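You operate a simulated robot arm through the tools that you are given. There is no shell and no other tool. Be economical: measure what you need, move in short steps, check, and stop when the job is done.

You are at the controls of a simulated two-armed robot. One attempt, no reset.

TASK
Open the press fifty-six cabinet door, put the white fitting on the shelf of the green press cabinet and shut the door again. Then take the silver weight and leave it in the blue tray. Do these in the order given. Set down upright: silver weight.

Only the result counts: the job must be done as asked and must still hold three seconds after the hand-in. Knocking over, shifting, dropping, spilling or breaking anything else fails it.

THE ROBOT
Two 7-joint arms with fingered hands on one trunk, on a base that drives. Base frame: it is fixed to the floor where the robot stands at the start and does not move with it; the origin is under the middle of the robot, x ahead of it, y to its left, z up. Lengths are in m, angles in degrees, forces in N, time in s.
The left shoulder is at the start at [0.07, 0.153, 0.747], the right one opposite. With the tool pointing down near the work surface each hand reaches from about 0.1 to 0.82 m from the robot's upright axis, wherever it stands, measured 20 degrees to its own side. Places, roughly: blue tray [-0.25, -6.25, 1.25]; press fifty-six cabinet door [0.7, 0, 0.5]; shelf of the green press cabinet (28x25 cm) [0.82, 0.1, 0.46]; silver weight [0.75, -6.75, 0.75]; white fitting [0.5, -4.75, 0.75]. Payload 3.9 kg a hand.
The tool frame of a hand sits at the grasp point between the pads (the TCP): z along the fingers, y along the line on which they close. The tips reach 0.03 m beyond it. The gripper opens to 0.104 m. The gripper's body begins 0.035 m behind the TCP. The gripper is a hand of 4 fingers: y runs from the thumb to the fingers, the wrist lies at [-0.017, -0.104, -0.178] in the tool frame.
Orientation is that of the tool frame in the base frame, as a unit quaternion [x, y, z, w]. With the fingers straight down and the wrist toward the robot, the tool's x, y and z point along [0, 1, 0], [1, 0, 0] and [0, 0, -1] of the base frame.

THE INTERFACE
- The arms move only by the tool send_rows. It takes "left_rows", "right_rows" or both (then of equal length, played together; a hand with none holds still); each is one flat list of numbers, 6 for each row, row after row: the turn, a rotation vector about the base's x, y, z in degrees, then the shift along the base's x, y, z in m. In form: [rx, ry, rz, x, y, z, rx, ry, rz, x, y, z, ...]. A call has 1 to 10 rows; each row is the pose to reach, as a shift and turn from the pose commanded when the call began. Each row takes 0.2 s and may step no farther than 0.05 m and 8.6 degrees from the row before; otherwise, the whole call is refused. Where a pose cannot be reached the arm comes as near as it can. A force on the tool above 40 N (or 10 N above the force at the start of the call, whichever is more), or a blocked arm, ends the call early, and 0.2 s more pass. In this call time passes only in rows, and 0.2 s behind the last. The reply holds the time, the measured pose of the TCP, the force on the tool along the base axes, the opening and the grip force, in the units named above and with some noise, with the torque about the TCP (base axes, N m) and any sound that the robot's microphone picked up.
- Cameras (640 x 400 px; columns grow to the right, rows downward): "scene" is now at [0.1355, -0.0163, 0.9681]; the picture's right is [-0.18, -0.98, 0.00], its down [-0.63, 0.11, -0.77] and it looks along [0.75, -0.13, -0.64] (base axes); focal length 249 px, centre (320, 200). "left" rides on the left gripper at [-0.066, -0.09, -0.126] in its tool frame; the picture's right is [-0.78, -0.30, 0.56], its down [0.57, -0.70, 0.42] and it looks along [0.27, 0.65, 0.71] (tool axes); focal length 275 px, centre (320, 200). "right" rides on the right gripper at [0.066, -0.09, -0.126] in its tool frame; the picture's right is [-0.78, 0.30, -0.56], its down [-0.57, -0.70, 0.42] and it looks along [-0.26, 0.65, 0.71] (tool axes); focal length 275 px, centre (320, 200).
- camera(camera): a new picture of that camera. The clock stands still meanwhile.
- move_column(by): slides the trunk up (or, below 0, down) by that many m; the arms and the scene camera ride with it, the base frame stays. It gives what a move gives, with no picture.
- drive_base(legs): drives the robot by 1 to 6 legs, each [ahead, turn to the left] in m and degrees, along the robot's own axes; the way and the turn of a leg run together, so that a leg with both is an arc; at most 1.5 m and 180 degrees a leg. The arms and the cameras ride along, it lands a little off, and it stops where it bumps. It gives what a move gives.
- set_fingers(index, middle, ring, thumb_bend, thumb_turn, hand): sets how far each is bent, from 0 (flat) to 1 (curled in); at 0.3 the hand is open as for a grip, at 0.7 the pads meet at the TCP. One left out holds its place. A second passes; each finger stops where it meets its share of the squeeze, and holds until it gets a number again. It is the only way to open and close the hand. It gives what a move gives, with no picture; readings hold the bend of each and the force on the fingers (four entries, about 0 where the hand has none), thumb and palm. thumb_turn goes from beside the hand (0) to across from the fingers (1), as for a grip.
- turn_head(pan, tilt): turns the head with the scene camera to pan (to the left, within 86 degrees either way) and tilt (down, from -29 to 69), counted from straight ahead of the robot. It gives what a move gives.
- measure_at(camera, pixels): for up to 12 pixels [column, row] of the newest picture of that camera ("zoom" is the newest enlarged one), the place [x, y, z] in the base frame of the surface seen there, good to about 0.002 m. The clock stands still meanwhile.
- close_up(camera, box): a new picture of the part [left, top, right, bottom] of that camera's present view, enlarged. The clock stands still meanwhile.
- finish_job(): hands the job in; it is judged then, once.

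Work in short steps. Measure before you move; look again where a grasp or a placing could have gone wrong, and mend it. You have 110 turns and 100 pictures in all, those below and enlarged ones among them. Open the grippers and draw the arms clear of the work before you hand the job in, unless the task says otherwise; then end with one line.

The tools are called after ">>>" as a command line: name --argument value ..., lists and objects as JSON in quotes. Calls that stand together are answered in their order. send_rows: Moves the arms, as the interface text tells. Its arguments: {"type":"object","properties":{"left_rows":{"type":"array"},"right_rows":{"type":"array"}},"required":[]} The other tools are called the same way: move_column (by) slides the trunk up or down; set_fingers (index, middle, ring, thumb_bend, thumb_turn, hand) moves the fingers one by one; drive_base (legs) drives the base; turn_head (pan, tilt) turns the head that bears the scene camera; camera (camera) takes a picture; measure_at (camera, pixels) gives the place of the surface under pixels of a picture; close_up (camera, box) takes an enlarged picture of a part of a camera's view; finish_job () hands the job in.

At the start:

```text
clock: 0.0
left_eef_pos: [0.3607, 0.0881, 0.7781]
left_orientation: [0.707, 0.707, 0.0, 0.0]
left_force: [0.4, -0.7, -0.8]
left_wrist_torque: [-0.01, 0.01, -0.02]
left_grip_width: 0.1037
left_finger_force: 0.0
left_shape: jaw
left_bend: [0.3, 0.3, 0.3, 0.3, 0.97]
left_finger forces: [0.1, 0.0, 0.1, 0.0, 0.1, 0.0]
right_eef_pos: [0.4433, -0.2845, 0.7735]
right_orientation: [0.707, 0.707, 0.0, 0.0]
right_force: [0.3, 0.0, 0.3]
right_wrist_torque: [0.01, 0.0, -0.02]
right_grip_width: 0.1034
right_finger_force: 0.0
right_shape: jaw
right_bend: [0.3, 0.3, 0.3, 0.3, 0.97]
right_finger forces: [0.0, 0.0, 0.0, 0.1, 0.1, 0.0]
trunk travel left (down, up): [-0.2, 0.74]
robot x, y, heading: [0.0004, 0.0008, -0.0]
head pan, tilt: [-10.1, 40.0]
```

scene: 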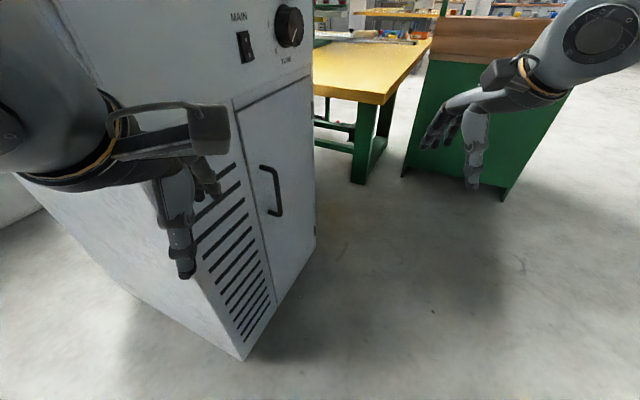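
right: 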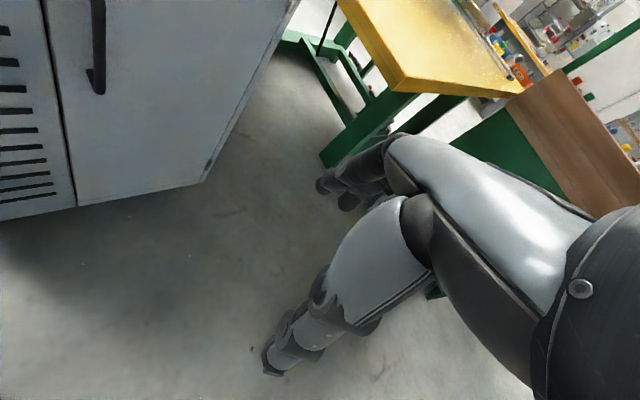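
left: 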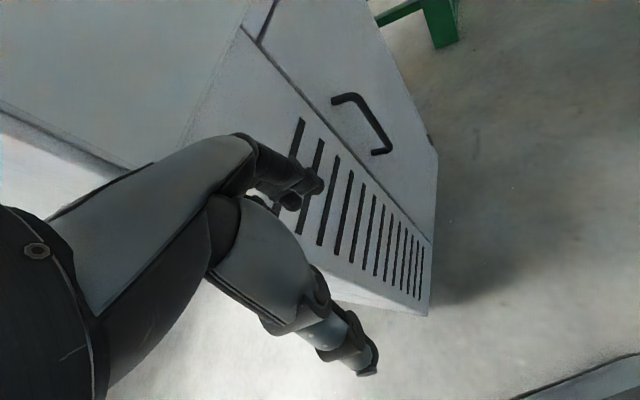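

I see a grey press cabinet with a handle at about (270,190) in the scene. I'll measure the door's corners and handle.

>>> measure_at --camera "scene" --pixels '[[264, 167], [280, 212], [272, 190], [236, 105], [311, 78], [314, 245], [277, 303], [255, 200], [300, 150], [245, 45], [288, 25], [243, 358]]'

>>> turn_head --pan 0 --tilt 20

>>> camera --camera "scene"

```text
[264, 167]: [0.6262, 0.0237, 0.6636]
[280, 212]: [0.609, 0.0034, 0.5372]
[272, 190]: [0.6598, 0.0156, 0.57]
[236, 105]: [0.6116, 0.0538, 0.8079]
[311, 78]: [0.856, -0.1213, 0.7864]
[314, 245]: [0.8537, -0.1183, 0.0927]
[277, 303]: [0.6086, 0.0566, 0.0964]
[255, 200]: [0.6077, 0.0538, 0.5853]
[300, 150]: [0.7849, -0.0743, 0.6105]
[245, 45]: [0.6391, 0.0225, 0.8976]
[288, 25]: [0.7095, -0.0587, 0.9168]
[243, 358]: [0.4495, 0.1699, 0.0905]
```

```text
clock: 0.8
left_eef_pos: [0.3593, 0.0892, 0.7785]
left_orientation: [0.707, 0.707, 0.0, 0.0]
left_force: [0.0, -0.7, 0.2]
left_wrist_torque: [-0.01, 0.0, 0.0]
left_grip_width: 0.1035
left_finger_force: 0.1
left_shape: jaw
left_bend: [0.3, 0.3, 0.3, 0.3, 0.97]
left_finger forces: [0.0, 0.0, 0.0, 0.0, 0.0, 0.0]
right_eef_pos: [0.444, -0.284, 0.7747]
right_orientation: [0.707, 0.707, 0.001, 0.0]
right_force: [-0.3, 0.0, 0.6]
right_wrist_torque: [-0.01, 0.0, 0.01]
right_grip_width: 0.1037
right_finger_force: 0.2
right_shape: jaw
right_bend: [0.3, 0.3, 0.3, 0.3, 0.97]
right_finger forces: [0.0, 0.1, 0.1, 0.0, 0.0, 0.0]
trunk travel left (down, up): [-0.2, 0.74]
robot x, y, heading: [0.0011, 0.0005, -0.2]
head pan, tilt: [0.0, 20.0]
```

```text
96 pictures are left
```

scene: 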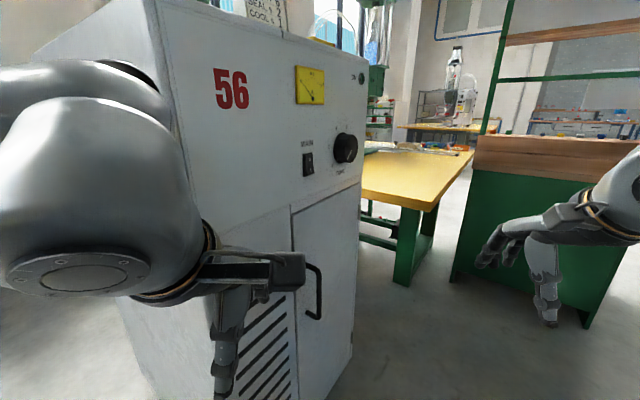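

The door is hinged on the right near (0.856,-0.12) with the handle on the left. I'll take a closer look at the handle.

>>> turn_head --pan -5 --tilt 40

>>> close_up --camera "scene" --box '[220, 60, 380, 260]'

>>> close_up --camera "left" --box '[220, 20, 460, 170]'

```text
clock: 1.7
left_eef_pos: [0.3605, 0.0891, 0.7789]
left_orientation: [0.707, 0.707, 0.0, 0.0]
left_force: [-0.4, 1.0, -0.5]
left_wrist_torque: [0.0, -0.01, 0.05]
left_grip_width: 0.1036
left_finger_force: 0.0
left_shape: jaw
left_bend: [0.3, 0.3, 0.3, 0.3, 0.97]
left_finger forces: [0.0, 0.0, 0.0, 0.0, 0.0, 0.1]
right_eef_pos: [0.4443, -0.282, 0.7753]
right_orientation: [0.707, 0.707, 0.0, 0.0]
right_force: [-0.2, 0.3, 0.5]
right_wrist_torque: [-0.01, 0.0, -0.03]
right_grip_width: 0.1036
right_finger_force: 0.1
right_shape: jaw
right_bend: [0.3, 0.3, 0.3, 0.3, 0.97]
right_finger forces: [0.1, 0.0, 0.0, 0.0, 0.0, 0.1]
trunk travel left (down, up): [-0.2, 0.74]
robot x, y, heading: [-0.0008, 0.0008, -0.1]
head pan, tilt: [-5.0, 40.0]
```

```text
2.00 times, centred on (300, 160) of scene
```

zoom: 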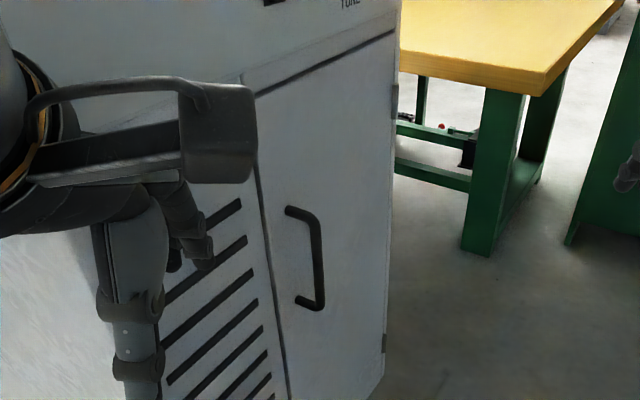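

```text
2.67 times, centred on (340, 95) of left
```

zoom: 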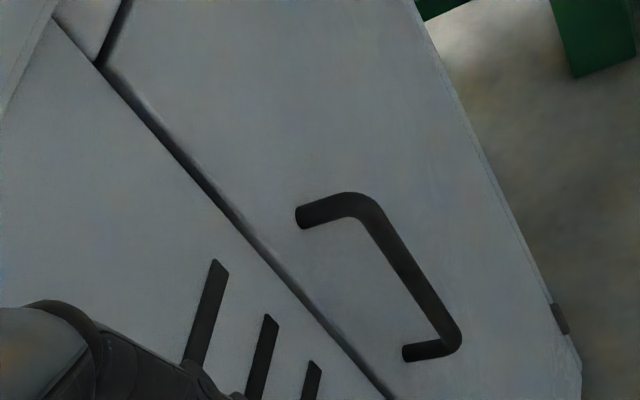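

The bar is visible in the zoomed left view, running about (365,210)–(450,335). I'll measure bar, posts and door plane.

>>> measure_at --camera "zoom" --pixels '[[375, 215], [395, 252], [415, 285], [435, 318], [301, 217], [407, 353], [340, 203], [450, 335], [330, 290], [500, 290], [562, 320], [220, 205]]'

```text
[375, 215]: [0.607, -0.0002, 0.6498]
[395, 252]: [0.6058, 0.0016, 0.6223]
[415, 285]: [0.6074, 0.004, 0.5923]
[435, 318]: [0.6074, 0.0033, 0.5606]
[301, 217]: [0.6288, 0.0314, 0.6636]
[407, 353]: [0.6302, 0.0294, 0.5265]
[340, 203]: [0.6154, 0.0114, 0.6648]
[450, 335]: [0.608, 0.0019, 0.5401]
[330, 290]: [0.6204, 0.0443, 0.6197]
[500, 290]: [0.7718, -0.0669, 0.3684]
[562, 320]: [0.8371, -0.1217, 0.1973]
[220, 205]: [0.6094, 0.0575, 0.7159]
```

Bar centre is near (0.608,0.001,0.60), about 0.04 m off the door. I'll turn the right hand into a handshake pose, fingers along the inward normal, while drawing the left hand back a little.

>>> send_rows --right_rows '[7.24, -2.31, -2.31, 0.0063, 0.01, -0.0146, 14.48, -4.63, -4.63, 0.0126, 0.02, -0.0292, 21.71, -6.94, -6.94, 0.019, 0.03, -0.0438, 28.95, -9.25, -9.25, 0.0252, 0.04, -0.0584, 36.19, -11.57, -11.57, 0.0315, 0.05, -0.073, 43.43, -13.88, -13.88, 0.038, 0.06, -0.0875]' --left_rows '[0, 0, 0, -0.02, 0.01, 0, 0, 0, 0, -0.04, 0.02, 0, 0, 0, 0, -0.06, 0.03, 0, 0, 0, 0, -0.08, 0.04, 0, 0, 0, 0, -0.1, 0.05, 0, 0, 0, 0, -0.1, 0.05, 0]'

>>> send_rows --right_rows '[7.24, -2.31, -2.31, 0.0063, 0.015, -0.0146, 14.48, -4.63, -4.63, 0.0126, 0.03, -0.0292, 21.71, -6.94, -6.94, 0.019, 0.045, -0.0438, 28.95, -9.25, -9.25, 0.0252, 0.06, -0.0584, 36.19, -11.57, -11.57, 0.0315, 0.08, -0.073, 43.43, -13.88, -13.88, 0.038, 0.098, -0.0875]'

>>> camera --camera "scene"

```text
clock: 3.1
left_eef_pos: [0.26, 0.1399, 0.7794]
left_orientation: [0.708, 0.707, 0.001, 0.0]
left_force: [0.8, -0.9, -1.1]
left_wrist_torque: [0.02, 0.0, 0.0]
left_grip_width: 0.1039
left_finger_force: 0.1
left_shape: jaw
left_bend: [0.3, 0.3, 0.3, 0.3, 0.97]
left_finger forces: [0.1, 0.0, 0.0, 0.1, 0.0, 0.0]
right_eef_pos: [0.4811, -0.2238, 0.6873]
right_orientation: [0.73, 0.563, 0.344, -0.177]
right_force: [-0.2, -0.2, -0.3]
right_wrist_torque: [0.0, 0.02, -0.01]
right_grip_width: 0.1038
right_finger_force: 0.0
right_shape: jaw
right_bend: [0.3, 0.3, 0.3, 0.3, 0.97]
right_finger forces: [0.0, 0.0, 0.1, 0.0, 0.0, 0.1]
trunk travel left (down, up): [-0.2, 0.74]
robot x, y, heading: [0.001, -0.0011, 0.2]
head pan, tilt: [-5.0, 40.0]
```

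```text
clock: 4.5
left_eef_pos: [0.2589, 0.1396, 0.7782]
left_orientation: [0.707, 0.707, 0.0, -0.001]
left_force: [-0.9, -1.2, 0.4]
left_wrist_torque: [-0.01, 0.0, -0.02]
left_grip_width: 0.1038
left_finger_force: 0.0
left_shape: jaw
left_bend: [0.3, 0.3, 0.3, 0.3, 0.97]
left_finger forces: [0.0, 0.0, 0.0, 0.1, 0.1, 0.1]
right_eef_pos: [0.5195, -0.125, 0.5986]
right_orientation: [0.628, 0.323, 0.629, -0.323]
right_force: [-0.5, 0.1, -0.4]
right_wrist_torque: [0.02, 0.02, 0.02]
right_grip_width: 0.1036
right_finger_force: 0.1
right_shape: jaw
right_bend: [0.3, 0.3, 0.3, 0.3, 0.97]
right_finger forces: [0.0, 0.1, 0.1, 0.0, 0.0, 0.0]
trunk travel left (down, up): [-0.2, 0.74]
robot x, y, heading: [0.0037, -0.0044, -0.1]
head pan, tilt: [-5.0, 40.0]
```

```text
93 pictures are left
```

scene: 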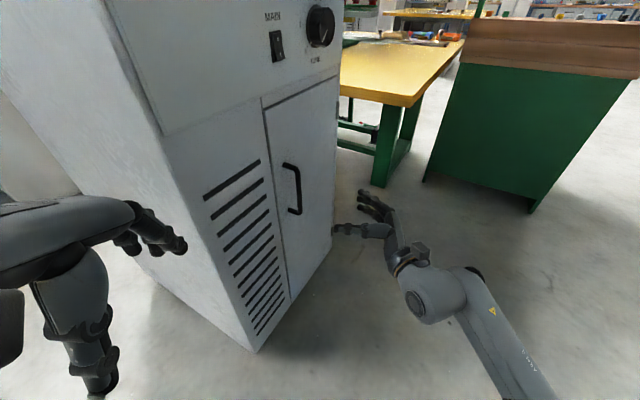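

Orientation is right and the bar lies directly along the approach. I'll advance to 3 cm short and look with the right camera.

>>> send_rows --right_rows '[0, 0, 0, 0.0235, 0.0335, 0, 0, 0, 0, 0.047, 0.067, 0, 0, 0, 0, 0.0705, 0.1, 0]'

>>> camera --camera "right"

```text
clock: 5.3
left_eef_pos: [0.2601, 0.1398, 0.778]
left_orientation: [0.707, 0.707, 0.001, 0.001]
left_force: [0.9, -0.8, -0.3]
left_wrist_torque: [-0.05, 0.02, -0.01]
left_grip_width: 0.1038
left_finger_force: 0.1
left_shape: jaw
left_bend: [0.3, 0.3, 0.3, 0.3, 0.97]
left_finger forces: [0.0, 0.0, 0.1, 0.1, 0.1, 0.0]
right_eef_pos: [0.5902, -0.0251, 0.6001]
right_orientation: [0.629, 0.325, 0.628, -0.323]
right_force: [0.7, 1.3, -0.4]
right_wrist_torque: [0.0, 0.01, 0.03]
right_grip_width: 0.1035
right_finger_force: 0.0
right_shape: jaw
right_bend: [0.3, 0.3, 0.3, 0.3, 0.97]
right_finger forces: [0.0, 0.0, 0.0, 0.0, 0.1, 0.1]
trunk travel left (down, up): [-0.2, 0.74]
robot x, y, heading: [0.0043, 0.0005, 0.1]
head pan, tilt: [-5.0, 40.0]
```

```text
92 pictures are left
```

right: 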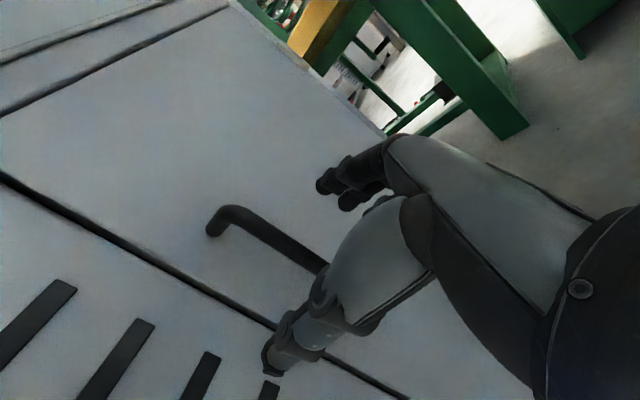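

The bar at (270,245) runs between the thumb and the fingers. I'll advance the last 2.8 cm and close.

>>> send_rows --right_rows '[0, 0, 0, 0.008, 0.0115, 0, 0, 0, 0, 0.016, 0.023, 0]'

>>> set_fingers --hand "right" --index 0.7 --middle 0.7 --ring 0.7 --thumb_bend 0.7

>>> camera --camera "right"

```text
clock: 5.9
left_eef_pos: [0.2597, 0.1392, 0.7781]
left_orientation: [0.708, 0.707, 0.0, 0.0]
left_force: [0.5, 0.0, -0.8]
left_wrist_torque: [-0.02, 0.03, 0.05]
left_grip_width: 0.1035
left_finger_force: 0.1
left_shape: jaw
left_bend: [0.3, 0.3, 0.3, 0.3, 0.97]
left_finger forces: [0.0, 0.0, 0.0, 0.0, 0.1, 0.0]
right_eef_pos: [0.606, -0.0015, 0.6001]
right_orientation: [0.629, 0.325, 0.628, -0.324]
right_force: [-0.2, -1.3, 0.7]
right_wrist_torque: [0.0, 0.0, 0.0]
right_grip_width: 0.1037
right_finger_force: 0.0
right_shape: jaw
right_bend: [0.3, 0.3, 0.3, 0.3, 0.97]
right_finger forces: [0.0, 0.0, 0.0, 0.0, 0.1, 0.1]
trunk travel left (down, up): [-0.2, 0.74]
robot x, y, heading: [-0.0007, 0.0, -0.1]
head pan, tilt: [-5.0, 40.0]
```

```text
clock: 6.9
left_eef_pos: [0.2607, 0.1385, 0.777]
left_orientation: [0.707, 0.707, 0.0, 0.0]
left_force: [0.3, -0.8, 0.7]
left_wrist_torque: [0.0, 0.0, 0.01]
left_grip_width: 0.1038
left_finger_force: 0.0
left_shape: jaw
left_bend: [0.3, 0.3, 0.3, 0.3, 0.97]
left_finger forces: [0.0, 0.0, 0.0, 0.1, 0.0, 0.1]
right_eef_pos: [0.6067, -0.0029, 0.6]
right_orientation: [0.628, 0.324, 0.628, -0.325]
right_force: [2.7, -1.0, 0.1]
right_wrist_torque: [-0.02, -0.07, -0.04]
right_grip_width: 0.0051
right_finger_force: 1.1
right_shape: fingers
right_bend: [0.68, 0.7, 0.68, 0.7, 0.97]
right_finger forces: [1.8, 0.2, 1.5, 0.1, 0.1, 0.0]
trunk travel left (down, up): [-0.2, 0.74]
robot x, y, heading: [0.001, -0.006, 0.0]
head pan, tilt: [-5.0, 40.0]
```

```text
91 pictures are left
```

right: 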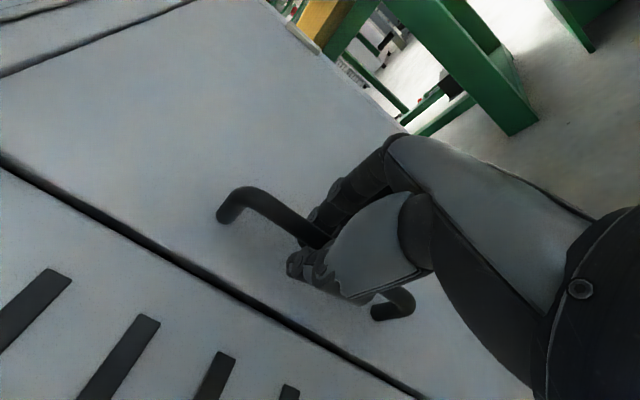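

The fingers touch the bar lightly; I'll curl tighter so they wrap round it.

>>> set_fingers --hand "right" --index 0.9 --middle 0.9 --ring 0.9 --thumb_bend 0.8

```text
clock: 7.9
left_eef_pos: [0.2603, 0.1398, 0.7777]
left_orientation: [0.707, 0.707, -0.001, -0.001]
left_force: [0.2, 0.3, 0.4]
left_wrist_torque: [0.03, 0.0, 0.0]
left_grip_width: 0.1039
left_finger_force: 0.1
left_shape: jaw
left_bend: [0.3, 0.3, 0.3, 0.3, 0.97]
left_finger forces: [0.0, 0.0, 0.1, 0.0, 0.0, 0.1]
right_eef_pos: [0.6076, -0.0027, 0.5983]
right_orientation: [0.629, 0.324, 0.629, -0.324]
right_force: [19.2, -4.0, -1.3]
right_wrist_torque: [0.37, -0.95, 0.46]
right_grip_width: 0.0
right_finger_force: 38.3
right_shape: fingers
right_bend: [0.74, 0.82, 0.79, 0.77, 0.97]
right_finger forces: [0.0, 19.4, 20.6, 0.0, 35.6, 0.0]
trunk travel left (down, up): [-0.2, 0.74]
robot x, y, heading: [0.0023, 0.0002, -0.1]
head pan, tilt: [-5.0, 40.0]
```

Firm grip. I'll pull the door along its arc to 15°, turning the hand with it.

>>> send_rows --right_rows '[0, 0, 2.5, -0.0052, -0.0107, 0, 0, 0, 5, -0.0101, -0.0216, 0, 0, 0, 7.5, -0.0142, -0.0328, 0, 0, 0, 10, -0.018, -0.044, 0, 0, 0, 12.5, -0.0214, -0.0553, 0, 0, 0, 15, -0.0244, -0.0669, 0]'

>>> camera --camera "scene"

```text
clock: 9.3
left_eef_pos: [0.2623, 0.1389, 0.7777]
left_orientation: [0.706, 0.708, -0.001, -0.001]
left_force: [-0.3, -0.7, 1.1]
left_wrist_torque: [0.02, -0.03, 0.01]
left_grip_width: 0.1038
left_finger_force: 0.0
left_shape: jaw
left_bend: [0.3, 0.3, 0.3, 0.3, 0.97]
left_finger forces: [0.0, 0.1, 0.0, 0.1, 0.0, 0.0]
right_eef_pos: [0.5843, -0.0701, 0.599]
right_orientation: [0.582, 0.403, 0.58, -0.403]
right_force: [29.8, -3.9, 1.1]
right_wrist_torque: [0.32, -0.88, 0.38]
right_grip_width: 0.0001
right_finger_force: 32.6
right_shape: fingers
right_bend: [0.75, 0.82, 0.8, 0.78, 0.97]
right_finger forces: [0.0, 17.4, 20.1, 0.0, 27.8, 0.0]
trunk travel left (down, up): [-0.2, 0.74]
robot x, y, heading: [-0.0, -0.004, -0.3]
head pan, tilt: [-5.0, 40.0]
```

```text
90 pictures are left
```

scene: 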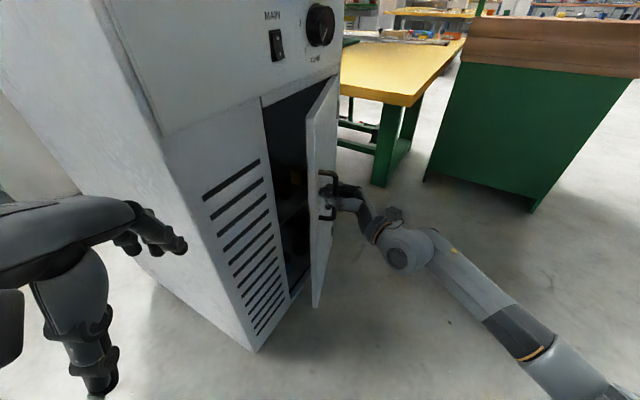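

The door follows well (about 15° open). I'll continue along the arc to about 50°.

>>> send_rows --right_rows '[0, 0, 5, 0.0, -0.0235, 0, 0, 0, 10, -0.002, -0.0472, 0, 0, 0, 15, -0.002, -0.071, 0, 0, 0, 20, 0.0, -0.0947, 0, 0, 0, 25, 0.004, -0.118, 0, 0, 0, 30, 0.0102, -0.1411, 0, 0, 0, 35, 0.0183, -0.1635, 0]'

>>> camera --camera "scene"

```text
clock: 11.0
left_eef_pos: [0.2613, 0.1412, 0.7777]
left_orientation: [0.706, 0.708, -0.002, -0.001]
left_force: [-1.3, 0.5, 0.2]
left_wrist_torque: [-0.02, 0.01, -0.01]
left_grip_width: 0.1039
left_finger_force: 0.1
left_shape: jaw
left_bend: [0.3, 0.3, 0.3, 0.3, 0.97]
left_finger forces: [0.0, 0.1, 0.1, 0.0, 0.1, 0.1]
right_eef_pos: [0.6051, -0.2289, 0.6001]
right_orientation: [-0.433, -0.558, -0.432, 0.561]
right_force: [21.6, 12.8, -7.9]
right_wrist_torque: [0.72, -0.4, 0.36]
right_grip_width: 0.0002
right_finger_force: 29.9
right_shape: fingers
right_bend: [0.76, 0.83, 0.8, 0.77, 0.97]
right_finger forces: [0.0, 16.0, 17.8, 0.1, 27.4, 0.0]
trunk travel left (down, up): [-0.2, 0.74]
robot x, y, heading: [0.0027, -0.0009, 0.7]
head pan, tilt: [-5.0, 40.0]
stopped in row 7 (right hand): the force on the tool passed its limit at 42 N (the readings are from after the stop); the commanded pose is now the measured one
```

```text
89 pictures are left
```

scene: 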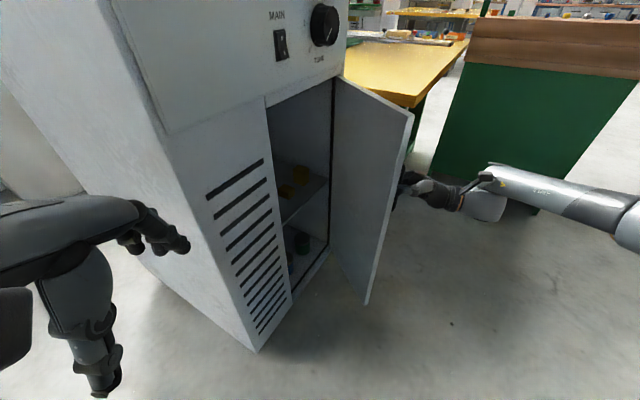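

The door is about 50° open. I'll loosen the grip into a hook and keep swinging to about 86°, turning the hand less.

>>> set_fingers --hand "right" --index 0.68 --middle 0.68 --ring 0.68 --thumb_bend 0.6

>>> send_rows --right_rows '[0, 0, 4, 0.013, -0.025, 0, 0, 0, 8, 0.028, -0.0485, 0, 0, 0, 12, 0.046, -0.07, 0, 0, 0, 16, 0.066, -0.09, 0, 0, 0, 20, 0.0875, -0.108, 0, 0, 0, 24, 0.111, -0.123, 0]'

>>> camera --camera "scene"

```text
clock: 12.0
left_eef_pos: [0.2599, 0.1403, 0.7773]
left_orientation: [0.707, 0.708, 0.0, -0.001]
left_force: [0.2, 0.4, 0.3]
left_wrist_torque: [0.02, 0.01, -0.01]
left_grip_width: 0.1038
left_finger_force: 0.0
left_shape: jaw
left_bend: [0.3, 0.3, 0.3, 0.3, 0.97]
left_finger forces: [0.0, 0.1, 0.1, 0.0, 0.0, 0.0]
right_eef_pos: [0.6024, -0.2307, 0.6016]
right_orientation: [-0.433, -0.558, -0.433, 0.559]
right_force: [1.2, 0.8, -0.3]
right_wrist_torque: [-0.01, 0.03, 0.09]
right_grip_width: 0.019
right_finger_force: 2.1
right_shape: fingers
right_bend: [0.66, 0.68, 0.68, 0.61, 0.97]
right_finger forces: [2.5, 0.1, 0.0, 0.1, 1.3, 0.0]
trunk travel left (down, up): [-0.2, 0.74]
robot x, y, heading: [0.001, -0.0024, 0.4]
head pan, tilt: [-5.0, 40.0]
```

```text
clock: 13.2
left_eef_pos: [0.2613, 0.143, 0.7759]
left_orientation: [0.705, 0.709, -0.002, -0.001]
left_force: [-0.3, 0.1, 0.8]
left_wrist_torque: [-0.01, 0.01, -0.01]
left_grip_width: 0.1039
left_finger_force: 0.1
left_shape: jaw
left_bend: [0.3, 0.3, 0.3, 0.3, 0.97]
left_finger forces: [0.0, 0.0, 0.0, 0.1, 0.0, 0.1]
right_eef_pos: [0.6254, -0.2886, 0.6033]
right_orientation: [0.339, 0.623, 0.331, -0.623]
right_force: [23.2, 18.3, -12.9]
right_wrist_torque: [-0.09, 0.14, -0.05]
right_grip_width: 0.033
right_finger_force: 14.7
right_shape: fingers
right_bend: [0.54, 0.65, 0.61, 0.6, 0.97]
right_finger forces: [16.5, 4.7, 8.5, 0.1, 0.0, 0.1]
right hand out of reach, approached as far as the arm can: row 3, 4, 5, 6
trunk travel left (down, up): [-0.2, 0.74]
robot x, y, heading: [0.0002, -0.0032, 1.4]
head pan, tilt: [-5.0, 40.0]
stopped in row 6 (right hand): the force on the tool passed its limit at 52 N (the readings are from after the stop); the commanded pose is now the measured one
```

```text
88 pictures are left
```

scene: 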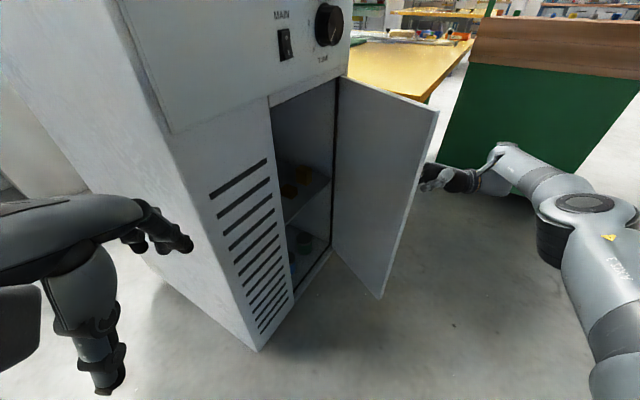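

The door is about 65° open and the arm is at its limit there. I'll open the hand and back it off the bar while turning it back.

>>> set_fingers --hand "right" --index 0.3 --middle 0.3 --ring 0.3 --thumb_bend 0.3

>>> send_rows --right_rows '[0, 0, -4, 0.006, -0.02, 0, 0, 0, -10, 0.008, -0.04, 0, 0, 0, -16, 0.008, -0.07, 0, 0, 0, -22, 0.0, -0.1, 0, 0, 0, -28, -0.02, -0.13, 0]'

>>> camera --camera "scene"

```text
clock: 14.2
left_eef_pos: [0.2607, 0.1403, 0.7781]
left_orientation: [0.706, 0.708, -0.001, 0.0]
left_force: [-0.5, 1.1, 0.2]
left_wrist_torque: [-0.01, 0.0, 0.0]
left_grip_width: 0.1035
left_finger_force: 0.0
left_shape: jaw
left_bend: [0.3, 0.3, 0.3, 0.3, 0.97]
left_finger forces: [0.0, 0.0, 0.0, 0.0, 0.1, 0.0]
right_eef_pos: [0.6203, -0.2929, 0.6058]
right_orientation: [0.339, 0.625, 0.334, -0.62]
right_force: [0.2, -1.0, 0.4]
right_wrist_torque: [-0.01, 0.0, 0.0]
right_grip_width: 0.104
right_finger_force: 0.1
right_shape: fingers
right_bend: [0.3, 0.3, 0.3, 0.3, 0.97]
right_finger forces: [0.1, 0.0, 0.0, 0.1, 0.1, 0.1]
trunk travel left (down, up): [-0.2, 0.74]
robot x, y, heading: [0.002, -0.0001, 0.9]
head pan, tilt: [-5.0, 40.0]
```

```text
clock: 15.4
left_eef_pos: [0.2595, 0.1397, 0.7783]
left_orientation: [0.707, 0.708, 0.0, -0.001]
left_force: [0.4, 0.2, -0.2]
left_wrist_torque: [0.01, 0.0, 0.01]
left_grip_width: 0.1036
left_finger_force: 0.0
left_shape: jaw
left_bend: [0.3, 0.3, 0.3, 0.3, 0.97]
left_finger forces: [0.0, 0.0, 0.0, 0.0, 0.0, 0.0]
right_eef_pos: [0.6006, -0.4237, 0.606]
right_orientation: [0.478, 0.524, 0.474, -0.522]
right_force: [0.2, -0.7, -0.7]
right_wrist_torque: [0.0, 0.03, 0.0]
right_grip_width: 0.1044
right_finger_force: 0.1
right_shape: fingers
right_bend: [0.3, 0.3, 0.3, 0.3, 0.97]
right_finger forces: [0.0, 0.0, 0.1, 0.0, 0.1, 0.0]
trunk travel left (down, up): [-0.2, 0.74]
robot x, y, heading: [0.0012, -0.002, 0.9]
head pan, tilt: [-5.0, 40.0]
```

```text
87 pictures are left
```

scene: 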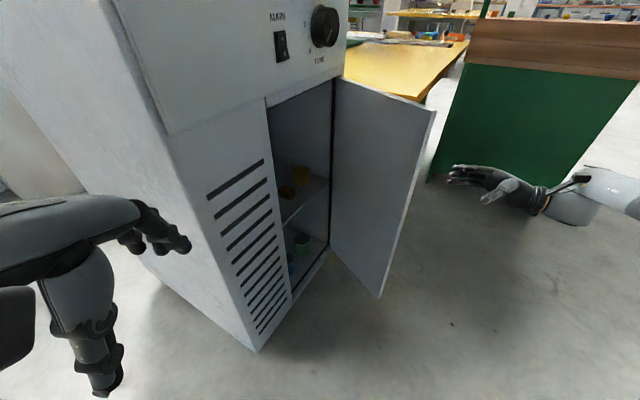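

The door stays at about 65°, free edge near (0.59,-0.27). I'll bring the right hand round to the inner side of the door to push it wider.

>>> send_rows --right_rows '[0, 0, 0, -0.045, 0.0, 0, 0, 0, 0, -0.09, 0.0, 0, 0, 0, 0, -0.135, 0.0, 0, 0, 0, 0, -0.14, 0.045, 0, 0, 0, 0, -0.14, 0.09, 0, 0, 0, 0, -0.14, 0.135, 0, 0, 0, 0, -0.14, 0.18, 0]'

>>> camera --camera "scene"

```text
clock: 17.0
left_eef_pos: [0.2584, 0.1402, 0.7782]
left_orientation: [0.705, 0.709, -0.001, -0.001]
left_force: [0.0, -0.3, 1.0]
left_wrist_torque: [0.02, -0.01, -0.01]
left_grip_width: 0.1034
left_finger_force: 0.0
left_shape: jaw
left_bend: [0.3, 0.3, 0.3, 0.3, 0.97]
left_finger forces: [0.1, 0.0, 0.1, 0.1, 0.0, 0.1]
right_eef_pos: [0.4602, -0.2428, 0.6071]
right_orientation: [0.478, 0.525, 0.473, -0.521]
right_force: [0.8, 0.5, 0.3]
right_wrist_torque: [0.01, 0.04, -0.02]
right_grip_width: 0.1046
right_finger_force: 0.1
right_shape: fingers
right_bend: [0.3, 0.3, 0.3, 0.3, 0.97]
right_finger forces: [0.0, 0.1, 0.0, 0.0, 0.0, 0.0]
trunk travel left (down, up): [-0.2, 0.74]
robot x, y, heading: [-0.0054, 0.0002, 0.8]
head pan, tilt: [-5.0, 40.0]
```

```text
86 pictures are left
```

scene: 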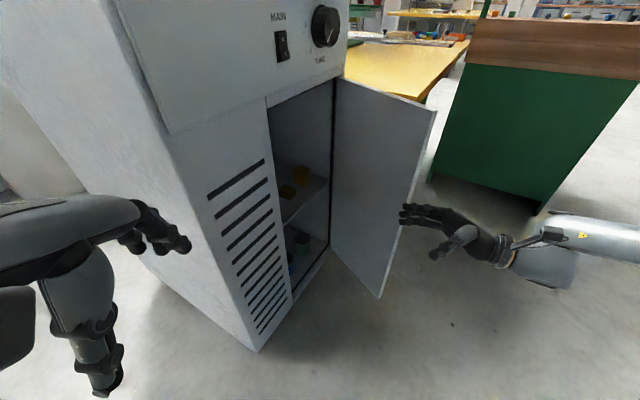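

I'll measure the door's free edge and the shelf items to check clearance.

>>> measure_at --camera "scene" --pixels '[[430, 115], [405, 200], [378, 292], [337, 85], [404, 212], [303, 173], [287, 190], [315, 187], [294, 216], [280, 215], [305, 235]]'

>>> close_up --camera "scene" --box '[240, 60, 440, 310]'

```text
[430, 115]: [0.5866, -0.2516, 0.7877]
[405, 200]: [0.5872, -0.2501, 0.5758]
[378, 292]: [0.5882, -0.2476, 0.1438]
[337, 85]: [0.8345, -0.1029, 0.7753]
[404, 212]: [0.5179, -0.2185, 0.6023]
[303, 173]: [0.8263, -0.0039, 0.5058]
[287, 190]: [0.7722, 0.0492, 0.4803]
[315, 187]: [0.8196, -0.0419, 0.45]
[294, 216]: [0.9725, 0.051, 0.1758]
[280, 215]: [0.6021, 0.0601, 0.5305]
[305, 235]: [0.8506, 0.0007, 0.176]
```

```text
1.60 times, centred on (340, 185) of scene
```

zoom: 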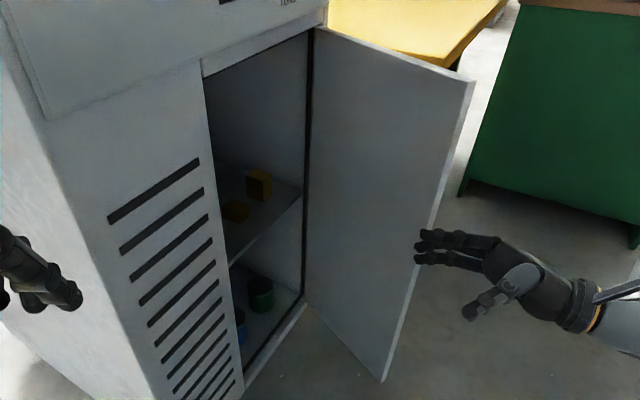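

Fingertips are inside the door edge by 3 cm. I'll go in 5 cm more and sweep the door open toward +x.

>>> send_rows --right_rows '[0, 0, 0, 0.0, 0.045, 0, 0, 0, 0, 0.045, 0.05, 0, 0, 0, 0, 0.085, 0.035, 0, 0, 0, 0, 0.12, 0.01, 0, 0, 0, 0, 0.15, -0.015, 0, 0, 0, 0, 0.175, -0.04, 0, 0, 0, 0, 0.2, -0.065, 0, 0, 0, 0, 0.22, -0.09, 0]'

>>> camera --camera "scene"

```text
clock: 18.8
left_eef_pos: [0.2596, 0.1395, 0.7773]
left_orientation: [0.706, 0.708, -0.001, -0.001]
left_force: [0.2, 0.1, -0.1]
left_wrist_torque: [0.0, -0.02, 0.0]
left_grip_width: 0.1038
left_finger_force: 0.0
left_shape: jaw
left_bend: [0.3, 0.3, 0.3, 0.3, 0.97]
left_finger forces: [0.0, 0.0, 0.0, 0.0, 0.0, 0.0]
right_eef_pos: [0.6813, -0.3335, 0.6055]
right_orientation: [0.479, 0.525, 0.472, -0.522]
right_force: [-0.6, -0.1, 0.4]
right_wrist_torque: [0.01, 0.02, 0.03]
right_grip_width: 0.1045
right_finger_force: 0.1
right_shape: fingers
right_bend: [0.3, 0.3, 0.3, 0.3, 0.97]
right_finger forces: [0.1, 0.0, 0.0, 0.0, 0.0, 0.0]
trunk travel left (down, up): [-0.2, 0.74]
robot x, y, heading: [0.0002, 0.0002, 1.1]
head pan, tilt: [-5.0, 40.0]
```

```text
84 pictures are left
```

scene: 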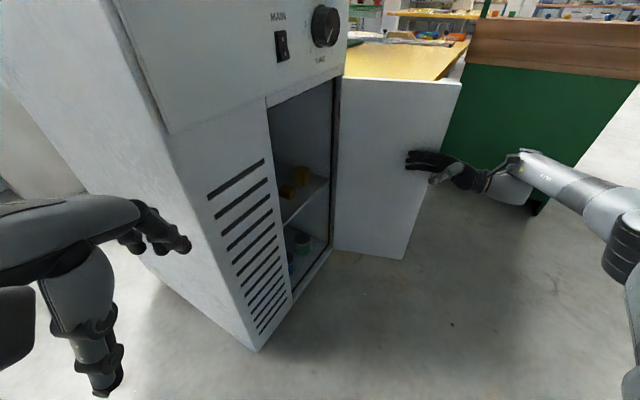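

The door is now wide open (about 95–100°). I'll draw the right hand back and turn its fingers down again for driving.

>>> send_rows --right_rows '[0, 0, 0, -0.045, 0, 0, 0, 0, 0, -0.09, 0, 0, 0, 0, 0, -0.135, -0.005, 0, 0, 0, 0, -0.18, -0.01, 0.02, 0, 0, 0, -0.22, -0.01, 0.05, 0, 0, 0, -0.25, -0.01, 0.08, 0, 0, 0, -0.28, -0.01, 0.12]'

>>> turn_head --pan -80 --tilt 15

>>> camera --camera "scene"

```text
clock: 20.4
left_eef_pos: [0.2592, 0.1415, 0.7788]
left_orientation: [0.706, 0.709, 0.0, 0.0]
left_force: [0.5, -0.9, 0.3]
left_wrist_torque: [-0.02, -0.03, -0.01]
left_grip_width: 0.104
left_finger_force: 0.0
left_shape: jaw
left_bend: [0.3, 0.3, 0.3, 0.3, 0.97]
left_finger forces: [0.1, 0.1, 0.0, 0.1, 0.0, 0.1]
right_eef_pos: [0.3997, -0.342, 0.7267]
right_orientation: [0.479, 0.524, 0.473, -0.521]
right_force: [0.5, 0.8, -0.4]
right_wrist_torque: [0.03, 0.02, 0.02]
right_grip_width: 0.1043
right_finger_force: 0.2
right_shape: fingers
right_bend: [0.3, 0.3, 0.3, 0.3, 0.97]
right_finger forces: [0.1, 0.1, 0.1, 0.1, 0.0, 0.1]
trunk travel left (down, up): [-0.2, 0.74]
robot x, y, heading: [0.0002, 0.0004, 1.1]
head pan, tilt: [-5.0, 40.0]
```

```text
clock: 21.9
left_eef_pos: [0.2602, 0.1399, 0.7786]
left_orientation: [0.706, 0.708, 0.0, 0.0]
left_force: [0.6, 0.5, -0.9]
left_wrist_torque: [0.01, 0.0, 0.03]
left_grip_width: 0.1036
left_finger_force: 0.0
left_shape: jaw
left_bend: [0.3, 0.3, 0.3, 0.3, 0.97]
left_finger forces: [0.0, 0.0, 0.0, 0.0, 0.0, 0.0]
right_eef_pos: [0.3993, -0.3427, 0.7249]
right_orientation: [0.479, 0.524, 0.473, -0.521]
right_force: [0.0, -0.4, 0.4]
right_wrist_torque: [0.01, 0.01, 0.01]
right_grip_width: 0.1046
right_finger_force: 0.0
right_shape: fingers
right_bend: [0.3, 0.3, 0.3, 0.3, 0.97]
right_finger forces: [0.0, 0.1, 0.0, 0.1, 0.0, 0.0]
trunk travel left (down, up): [-0.2, 0.74]
robot x, y, heading: [0.0012, -0.0014, 0.8]
head pan, tilt: [-80.0, 15.0]
```

```text
83 pictures are left
```

scene: 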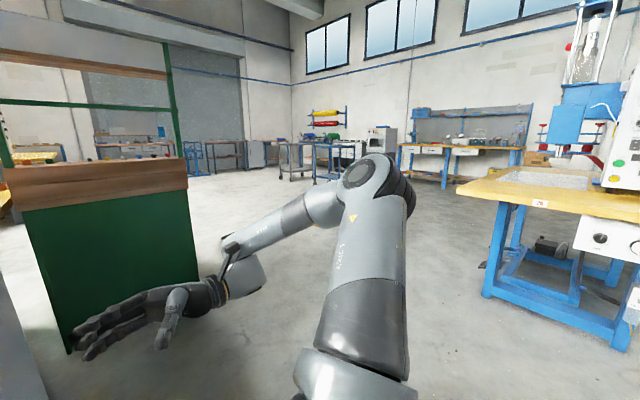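

I'll measure the obstacles (green bench corner, blue bench leg, the far trolley) to plan the drive.

>>> measure_at --camera "scene" --pixels '[[198, 275], [185, 180], [72, 350], [487, 295], [460, 185], [490, 205], [300, 145], [330, 145], [290, 180], [430, 148], [620, 340], [515, 148]]'

>>> close_up --camera "scene" --box '[220, 90, 460, 200]'

```text
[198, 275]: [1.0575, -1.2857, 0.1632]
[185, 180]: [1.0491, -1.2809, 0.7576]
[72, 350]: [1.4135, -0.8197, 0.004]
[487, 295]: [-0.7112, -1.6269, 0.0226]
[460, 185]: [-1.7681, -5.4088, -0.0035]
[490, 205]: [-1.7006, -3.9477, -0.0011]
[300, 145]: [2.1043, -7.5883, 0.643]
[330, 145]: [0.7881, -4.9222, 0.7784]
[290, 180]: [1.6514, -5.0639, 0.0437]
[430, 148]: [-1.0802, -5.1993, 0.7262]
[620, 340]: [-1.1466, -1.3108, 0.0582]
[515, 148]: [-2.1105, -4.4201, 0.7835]
```

```text
2.67 times, centred on (340, 145) of scene
```

zoom: 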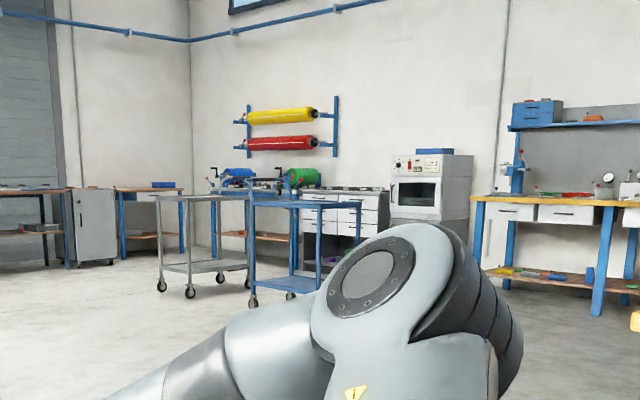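

The blue trolley stands near (0.79,-4.92). The route along x≈0.2–0.5 is clear of both benches, so I drive there and stop short for a look.

>>> drive_base --legs '[[0, -82.5], [1.3, 0], [1.3, 0], [0.9, 0]]'

>>> turn_head --pan 0 --tilt 20

>>> camera --camera "scene"

```text
clock: 24.4
left_eef_pos: [0.2811, -0.0777, 0.7846]
left_orientation: [0.918, 0.396, 0.006, 0.013]
left_force: [1.7, 0.2, -1.0]
left_wrist_torque: [0.0, 0.07, 0.02]
left_grip_width: 0.1041
left_finger_force: 0.0
left_shape: jaw
left_bend: [0.3, 0.3, 0.3, 0.3, 0.97]
left_finger forces: [0.0, 0.1, 0.0, 0.0, 0.0, 0.0]
right_eef_pos: [0.0322, -0.5184, 0.7304]
right_orientation: [0.641, 0.302, 0.641, -0.296]
right_force: [0.3, -0.1, -1.1]
right_wrist_torque: [0.02, -0.06, 0.02]
right_grip_width: 0.1046
right_finger_force: 0.0
right_shape: fingers
right_bend: [0.3, 0.3, 0.3, 0.3, 0.97]
right_finger forces: [0.0, 0.1, 0.0, 0.1, 0.0, 0.0]
trunk travel left (down, up): [-0.2, 0.74]
robot x, y, heading: [0.0021, 0.0037, -42.5]
head pan, tilt: [-80.0, 15.0]
stopped in leg 1: the robot was blocked; the commanded pose is now the measured one
```

```text
clock: 25.9
left_eef_pos: [0.2787, -0.0769, 0.786]
left_orientation: [0.92, 0.393, 0.007, 0.013]
left_force: [0.4, 0.4, 0.3]
left_wrist_torque: [0.03, 0.0, -0.01]
left_grip_width: 0.1041
left_finger_force: 0.1
left_shape: jaw
left_bend: [0.3, 0.3, 0.3, 0.3, 0.97]
left_finger forces: [0.1, 0.1, 0.1, 0.0, 0.1, 0.0]
right_eef_pos: [0.0269, -0.518, 0.7332]
right_orientation: [0.642, 0.302, 0.642, -0.292]
right_force: [-0.5, 0.1, 0.6]
right_wrist_torque: [-0.03, -0.02, 0.01]
right_grip_width: 0.1046
right_finger_force: 0.0
right_shape: fingers
right_bend: [0.3, 0.3, 0.3, 0.3, 0.97]
right_finger forces: [0.0, 0.0, 0.0, 0.0, 0.0, 0.0]
trunk travel left (down, up): [-0.2, 0.74]
robot x, y, heading: [-0.0027, 0.0036, -42.5]
head pan, tilt: [0.0, 20.0]
```

```text
81 pictures are left
```

scene: 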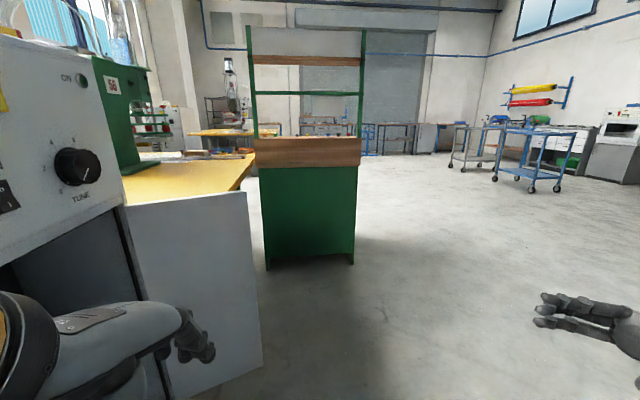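

The turn was blocked at heading -42, probably the left elbow against the cabinet. I look left to see.

>>> turn_head --pan 75 --tilt 45

>>> camera --camera "scene"

```text
clock: 27.4
left_eef_pos: [0.2791, -0.0756, 0.7868]
left_orientation: [0.919, 0.393, 0.006, 0.012]
left_force: [0.1, 0.2, 0.5]
left_wrist_torque: [-0.02, 0.04, -0.01]
left_grip_width: 0.1042
left_finger_force: 0.1
left_shape: jaw
left_bend: [0.3, 0.3, 0.3, 0.3, 0.97]
left_finger forces: [0.0, 0.1, 0.1, 0.0, 0.0, 0.0]
right_eef_pos: [0.0271, -0.5172, 0.7341]
right_orientation: [0.642, 0.303, 0.642, -0.291]
right_force: [0.3, -0.2, -0.1]
right_wrist_torque: [0.0, 0.0, 0.01]
right_grip_width: 0.1043
right_finger_force: 0.0
right_shape: fingers
right_bend: [0.3, 0.3, 0.3, 0.3, 0.97]
right_finger forces: [0.1, 0.0, 0.0, 0.0, 0.0, 0.0]
trunk travel left (down, up): [-0.2, 0.74]
robot x, y, heading: [-0.0044, 0.0018, -42.5]
head pan, tilt: [75.0, 45.0]
```

```text
80 pictures are left
```

scene: 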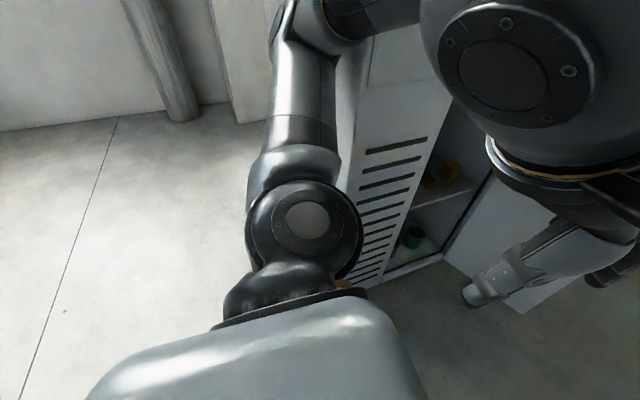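

The left elbow does touch the cabinet front. I'll check the floor behind me before backing off.

>>> turn_head --pan -86 --tilt 25

>>> camera --camera "scene"

```text
clock: 29.9
left_eef_pos: [0.2778, -0.0761, 0.7863]
left_orientation: [0.919, 0.393, 0.006, 0.013]
left_force: [0.6, 0.3, -0.1]
left_wrist_torque: [-0.01, -0.01, 0.03]
left_grip_width: 0.1041
left_finger_force: 0.1
left_shape: jaw
left_bend: [0.3, 0.3, 0.3, 0.3, 0.97]
left_finger forces: [0.0, 0.0, 0.0, 0.0, 0.0, 0.1]
right_eef_pos: [0.0265, -0.5168, 0.7328]
right_orientation: [0.642, 0.303, 0.641, -0.292]
right_force: [-0.5, -0.2, -0.1]
right_wrist_torque: [0.01, -0.01, -0.01]
right_grip_width: 0.1045
right_finger_force: 0.0
right_shape: fingers
right_bend: [0.3, 0.3, 0.3, 0.3, 0.97]
right_finger forces: [0.1, 0.0, 0.0, 0.0, 0.0, 0.0]
trunk travel left (down, up): [-0.2, 0.74]
robot x, y, heading: [-0.0001, -0.0008, -42.6]
head pan, tilt: [-85.9, 25.0]
```

```text
79 pictures are left
```

scene: 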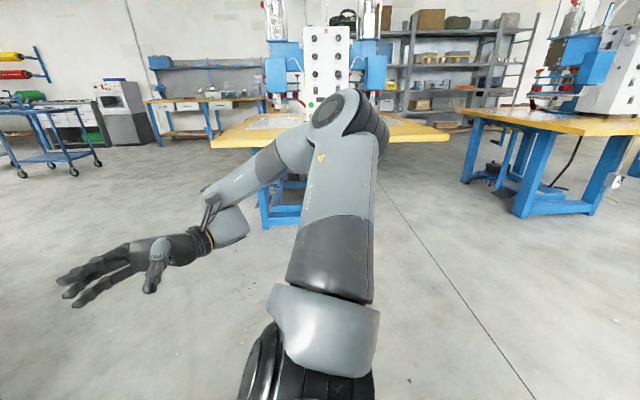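

Behind is open floor for over 1.5 m. I turn back, back off 0.45 m, then head for the trolley.

>>> drive_base --legs '[[0, 42], [-0.45, 0], [0, -74], [1.2, 0], [1.2, 0], [1.2, 0]]'

>>> turn_head --pan 0 --tilt 25

>>> camera --camera "scene"

```text
clock: 41.9
left_eef_pos: [-0.0356, -1.1006, 0.7308]
left_orientation: [0.992, 0.063, 0.101, -0.044]
left_force: [2.9, -0.7, 0.0]
left_wrist_torque: [0.08, 0.19, -0.04]
left_grip_width: 0.1039
left_finger_force: 0.0
left_shape: jaw
left_bend: [0.3, 0.3, 0.3, 0.3, 0.97]
left_finger forces: [0.0, 0.1, 0.0, 0.0, 0.1, 0.0]
right_eef_pos: [-0.5286, -1.1781, 0.6563]
right_orientation: [0.671, 0.011, 0.731, -0.125]
right_force: [-6.9, 2.9, -3.8]
right_wrist_torque: [0.09, -0.14, -0.26]
right_grip_width: 0.1047
right_finger_force: 0.1
right_shape: fingers
right_bend: [0.3, 0.3, 0.3, 0.3, 0.97]
right_finger forces: [0.0, 0.0, 0.0, 0.0, 0.0, 0.0]
trunk travel left (down, up): [-0.2, 0.74]
robot x, y, heading: [-0.2024, -0.7589, -110.4]
head pan, tilt: [-85.9, 25.0]
stopped in leg 4: the robot was blocked; the commanded pose is now the measured one
```

```text
clock: 43.5
left_eef_pos: [-0.0243, -1.1553, 0.7231]
left_orientation: [0.988, 0.109, 0.103, -0.042]
left_force: [-0.2, 0.9, 0.5]
left_wrist_torque: [-0.01, 0.0, -0.03]
left_grip_width: 0.1039
left_finger_force: 0.0
left_shape: jaw
left_bend: [0.3, 0.3, 0.3, 0.3, 0.97]
left_finger forces: [0.0, 0.1, 0.1, 0.0, 0.0, 0.1]
right_eef_pos: [-0.5199, -1.2879, 0.6058]
right_orientation: [0.663, -0.019, 0.729, -0.167]
right_force: [-0.2, -0.2, 0.4]
right_wrist_torque: [-0.02, 0.0, -0.01]
right_grip_width: 0.1047
right_finger_force: 0.0
right_shape: fingers
right_bend: [0.3, 0.3, 0.3, 0.3, 0.97]
right_finger forces: [0.0, 0.0, 0.0, 0.0, 0.0, 0.0]
trunk travel left (down, up): [-0.2, 0.74]
robot x, y, heading: [-0.2147, -0.8046, -95.9]
head pan, tilt: [0.0, 25.0]
```

```text
78 pictures are left
```

scene: 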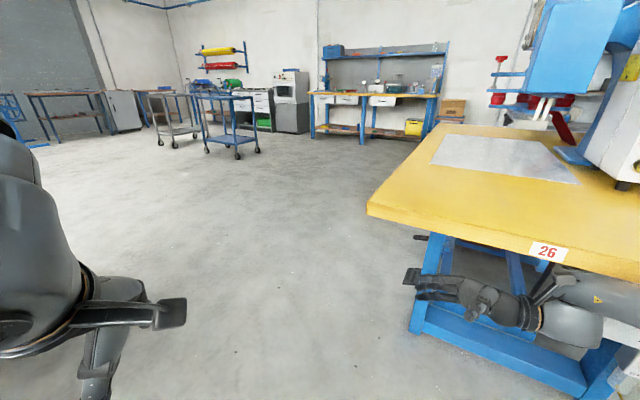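

The right arm ran against table 26's edge and its hand is under the table top. I'll back out straight and then tuck the arms in.

>>> drive_base --legs '[[-0.55, 0]]'

>>> turn_head --pan -40 --tilt 35

>>> camera --camera "scene"

```text
clock: 44.2
left_eef_pos: [-0.0214, -1.1442, 0.7282]
left_orientation: [0.988, 0.108, 0.102, -0.037]
left_force: [0.2, -0.2, -0.5]
left_wrist_torque: [0.06, 0.0, 0.04]
left_grip_width: 0.1042
left_finger_force: 0.1
left_shape: jaw
left_bend: [0.3, 0.3, 0.3, 0.3, 0.97]
left_finger forces: [0.0, 0.1, 0.0, 0.0, 0.0, 0.0]
right_eef_pos: [-0.5224, -1.2787, 0.6107]
right_orientation: [0.665, -0.024, 0.728, -0.163]
right_force: [0.2, -0.8, -0.2]
right_wrist_torque: [0.0, 0.01, -0.03]
right_grip_width: 0.1048
right_finger_force: 0.0
right_shape: fingers
right_bend: [0.3, 0.3, 0.3, 0.3, 0.97]
right_finger forces: [0.0, 0.0, 0.0, 0.0, 0.0, 0.0]
trunk travel left (down, up): [-0.2, 0.74]
robot x, y, heading: [-0.2129, -0.799, -96.6]
head pan, tilt: [0.0, 25.0]
stopped in leg 1: the robot was blocked; the commanded pose is now the measured one
```

```text
clock: 45.2
left_eef_pos: [-0.0222, -1.1453, 0.727]
left_orientation: [0.988, 0.108, 0.102, -0.036]
left_force: [0.6, 0.8, 0.2]
left_wrist_torque: [-0.01, -0.02, 0.02]
left_grip_width: 0.1039
left_finger_force: 0.0
left_shape: jaw
left_bend: [0.3, 0.3, 0.3, 0.3, 0.97]
left_finger forces: [0.0, 0.1, 0.0, 0.0, 0.1, 0.0]
right_eef_pos: [-0.5234, -1.277, 0.6104]
right_orientation: [0.665, -0.023, 0.729, -0.161]
right_force: [0.2, 0.3, 0.4]
right_wrist_torque: [-0.04, 0.04, -0.01]
right_grip_width: 0.1046
right_finger_force: 0.1
right_shape: fingers
right_bend: [0.3, 0.3, 0.3, 0.3, 0.97]
right_finger forces: [0.1, 0.1, 0.0, 0.1, 0.0, 0.1]
trunk travel left (down, up): [-0.2, 0.74]
robot x, y, heading: [-0.2144, -0.8018, -96.7]
head pan, tilt: [-40.0, 35.0]
```

```text
77 pictures are left
```

scene: 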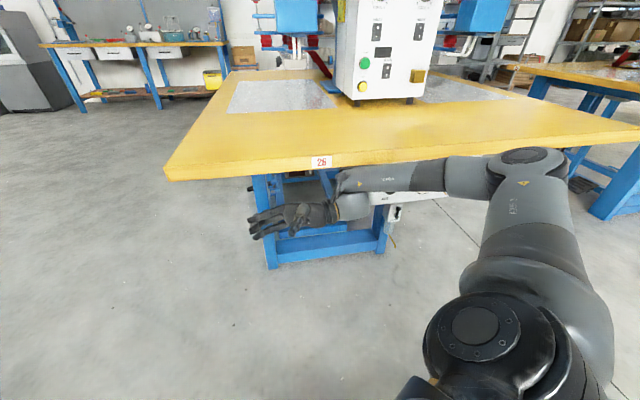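

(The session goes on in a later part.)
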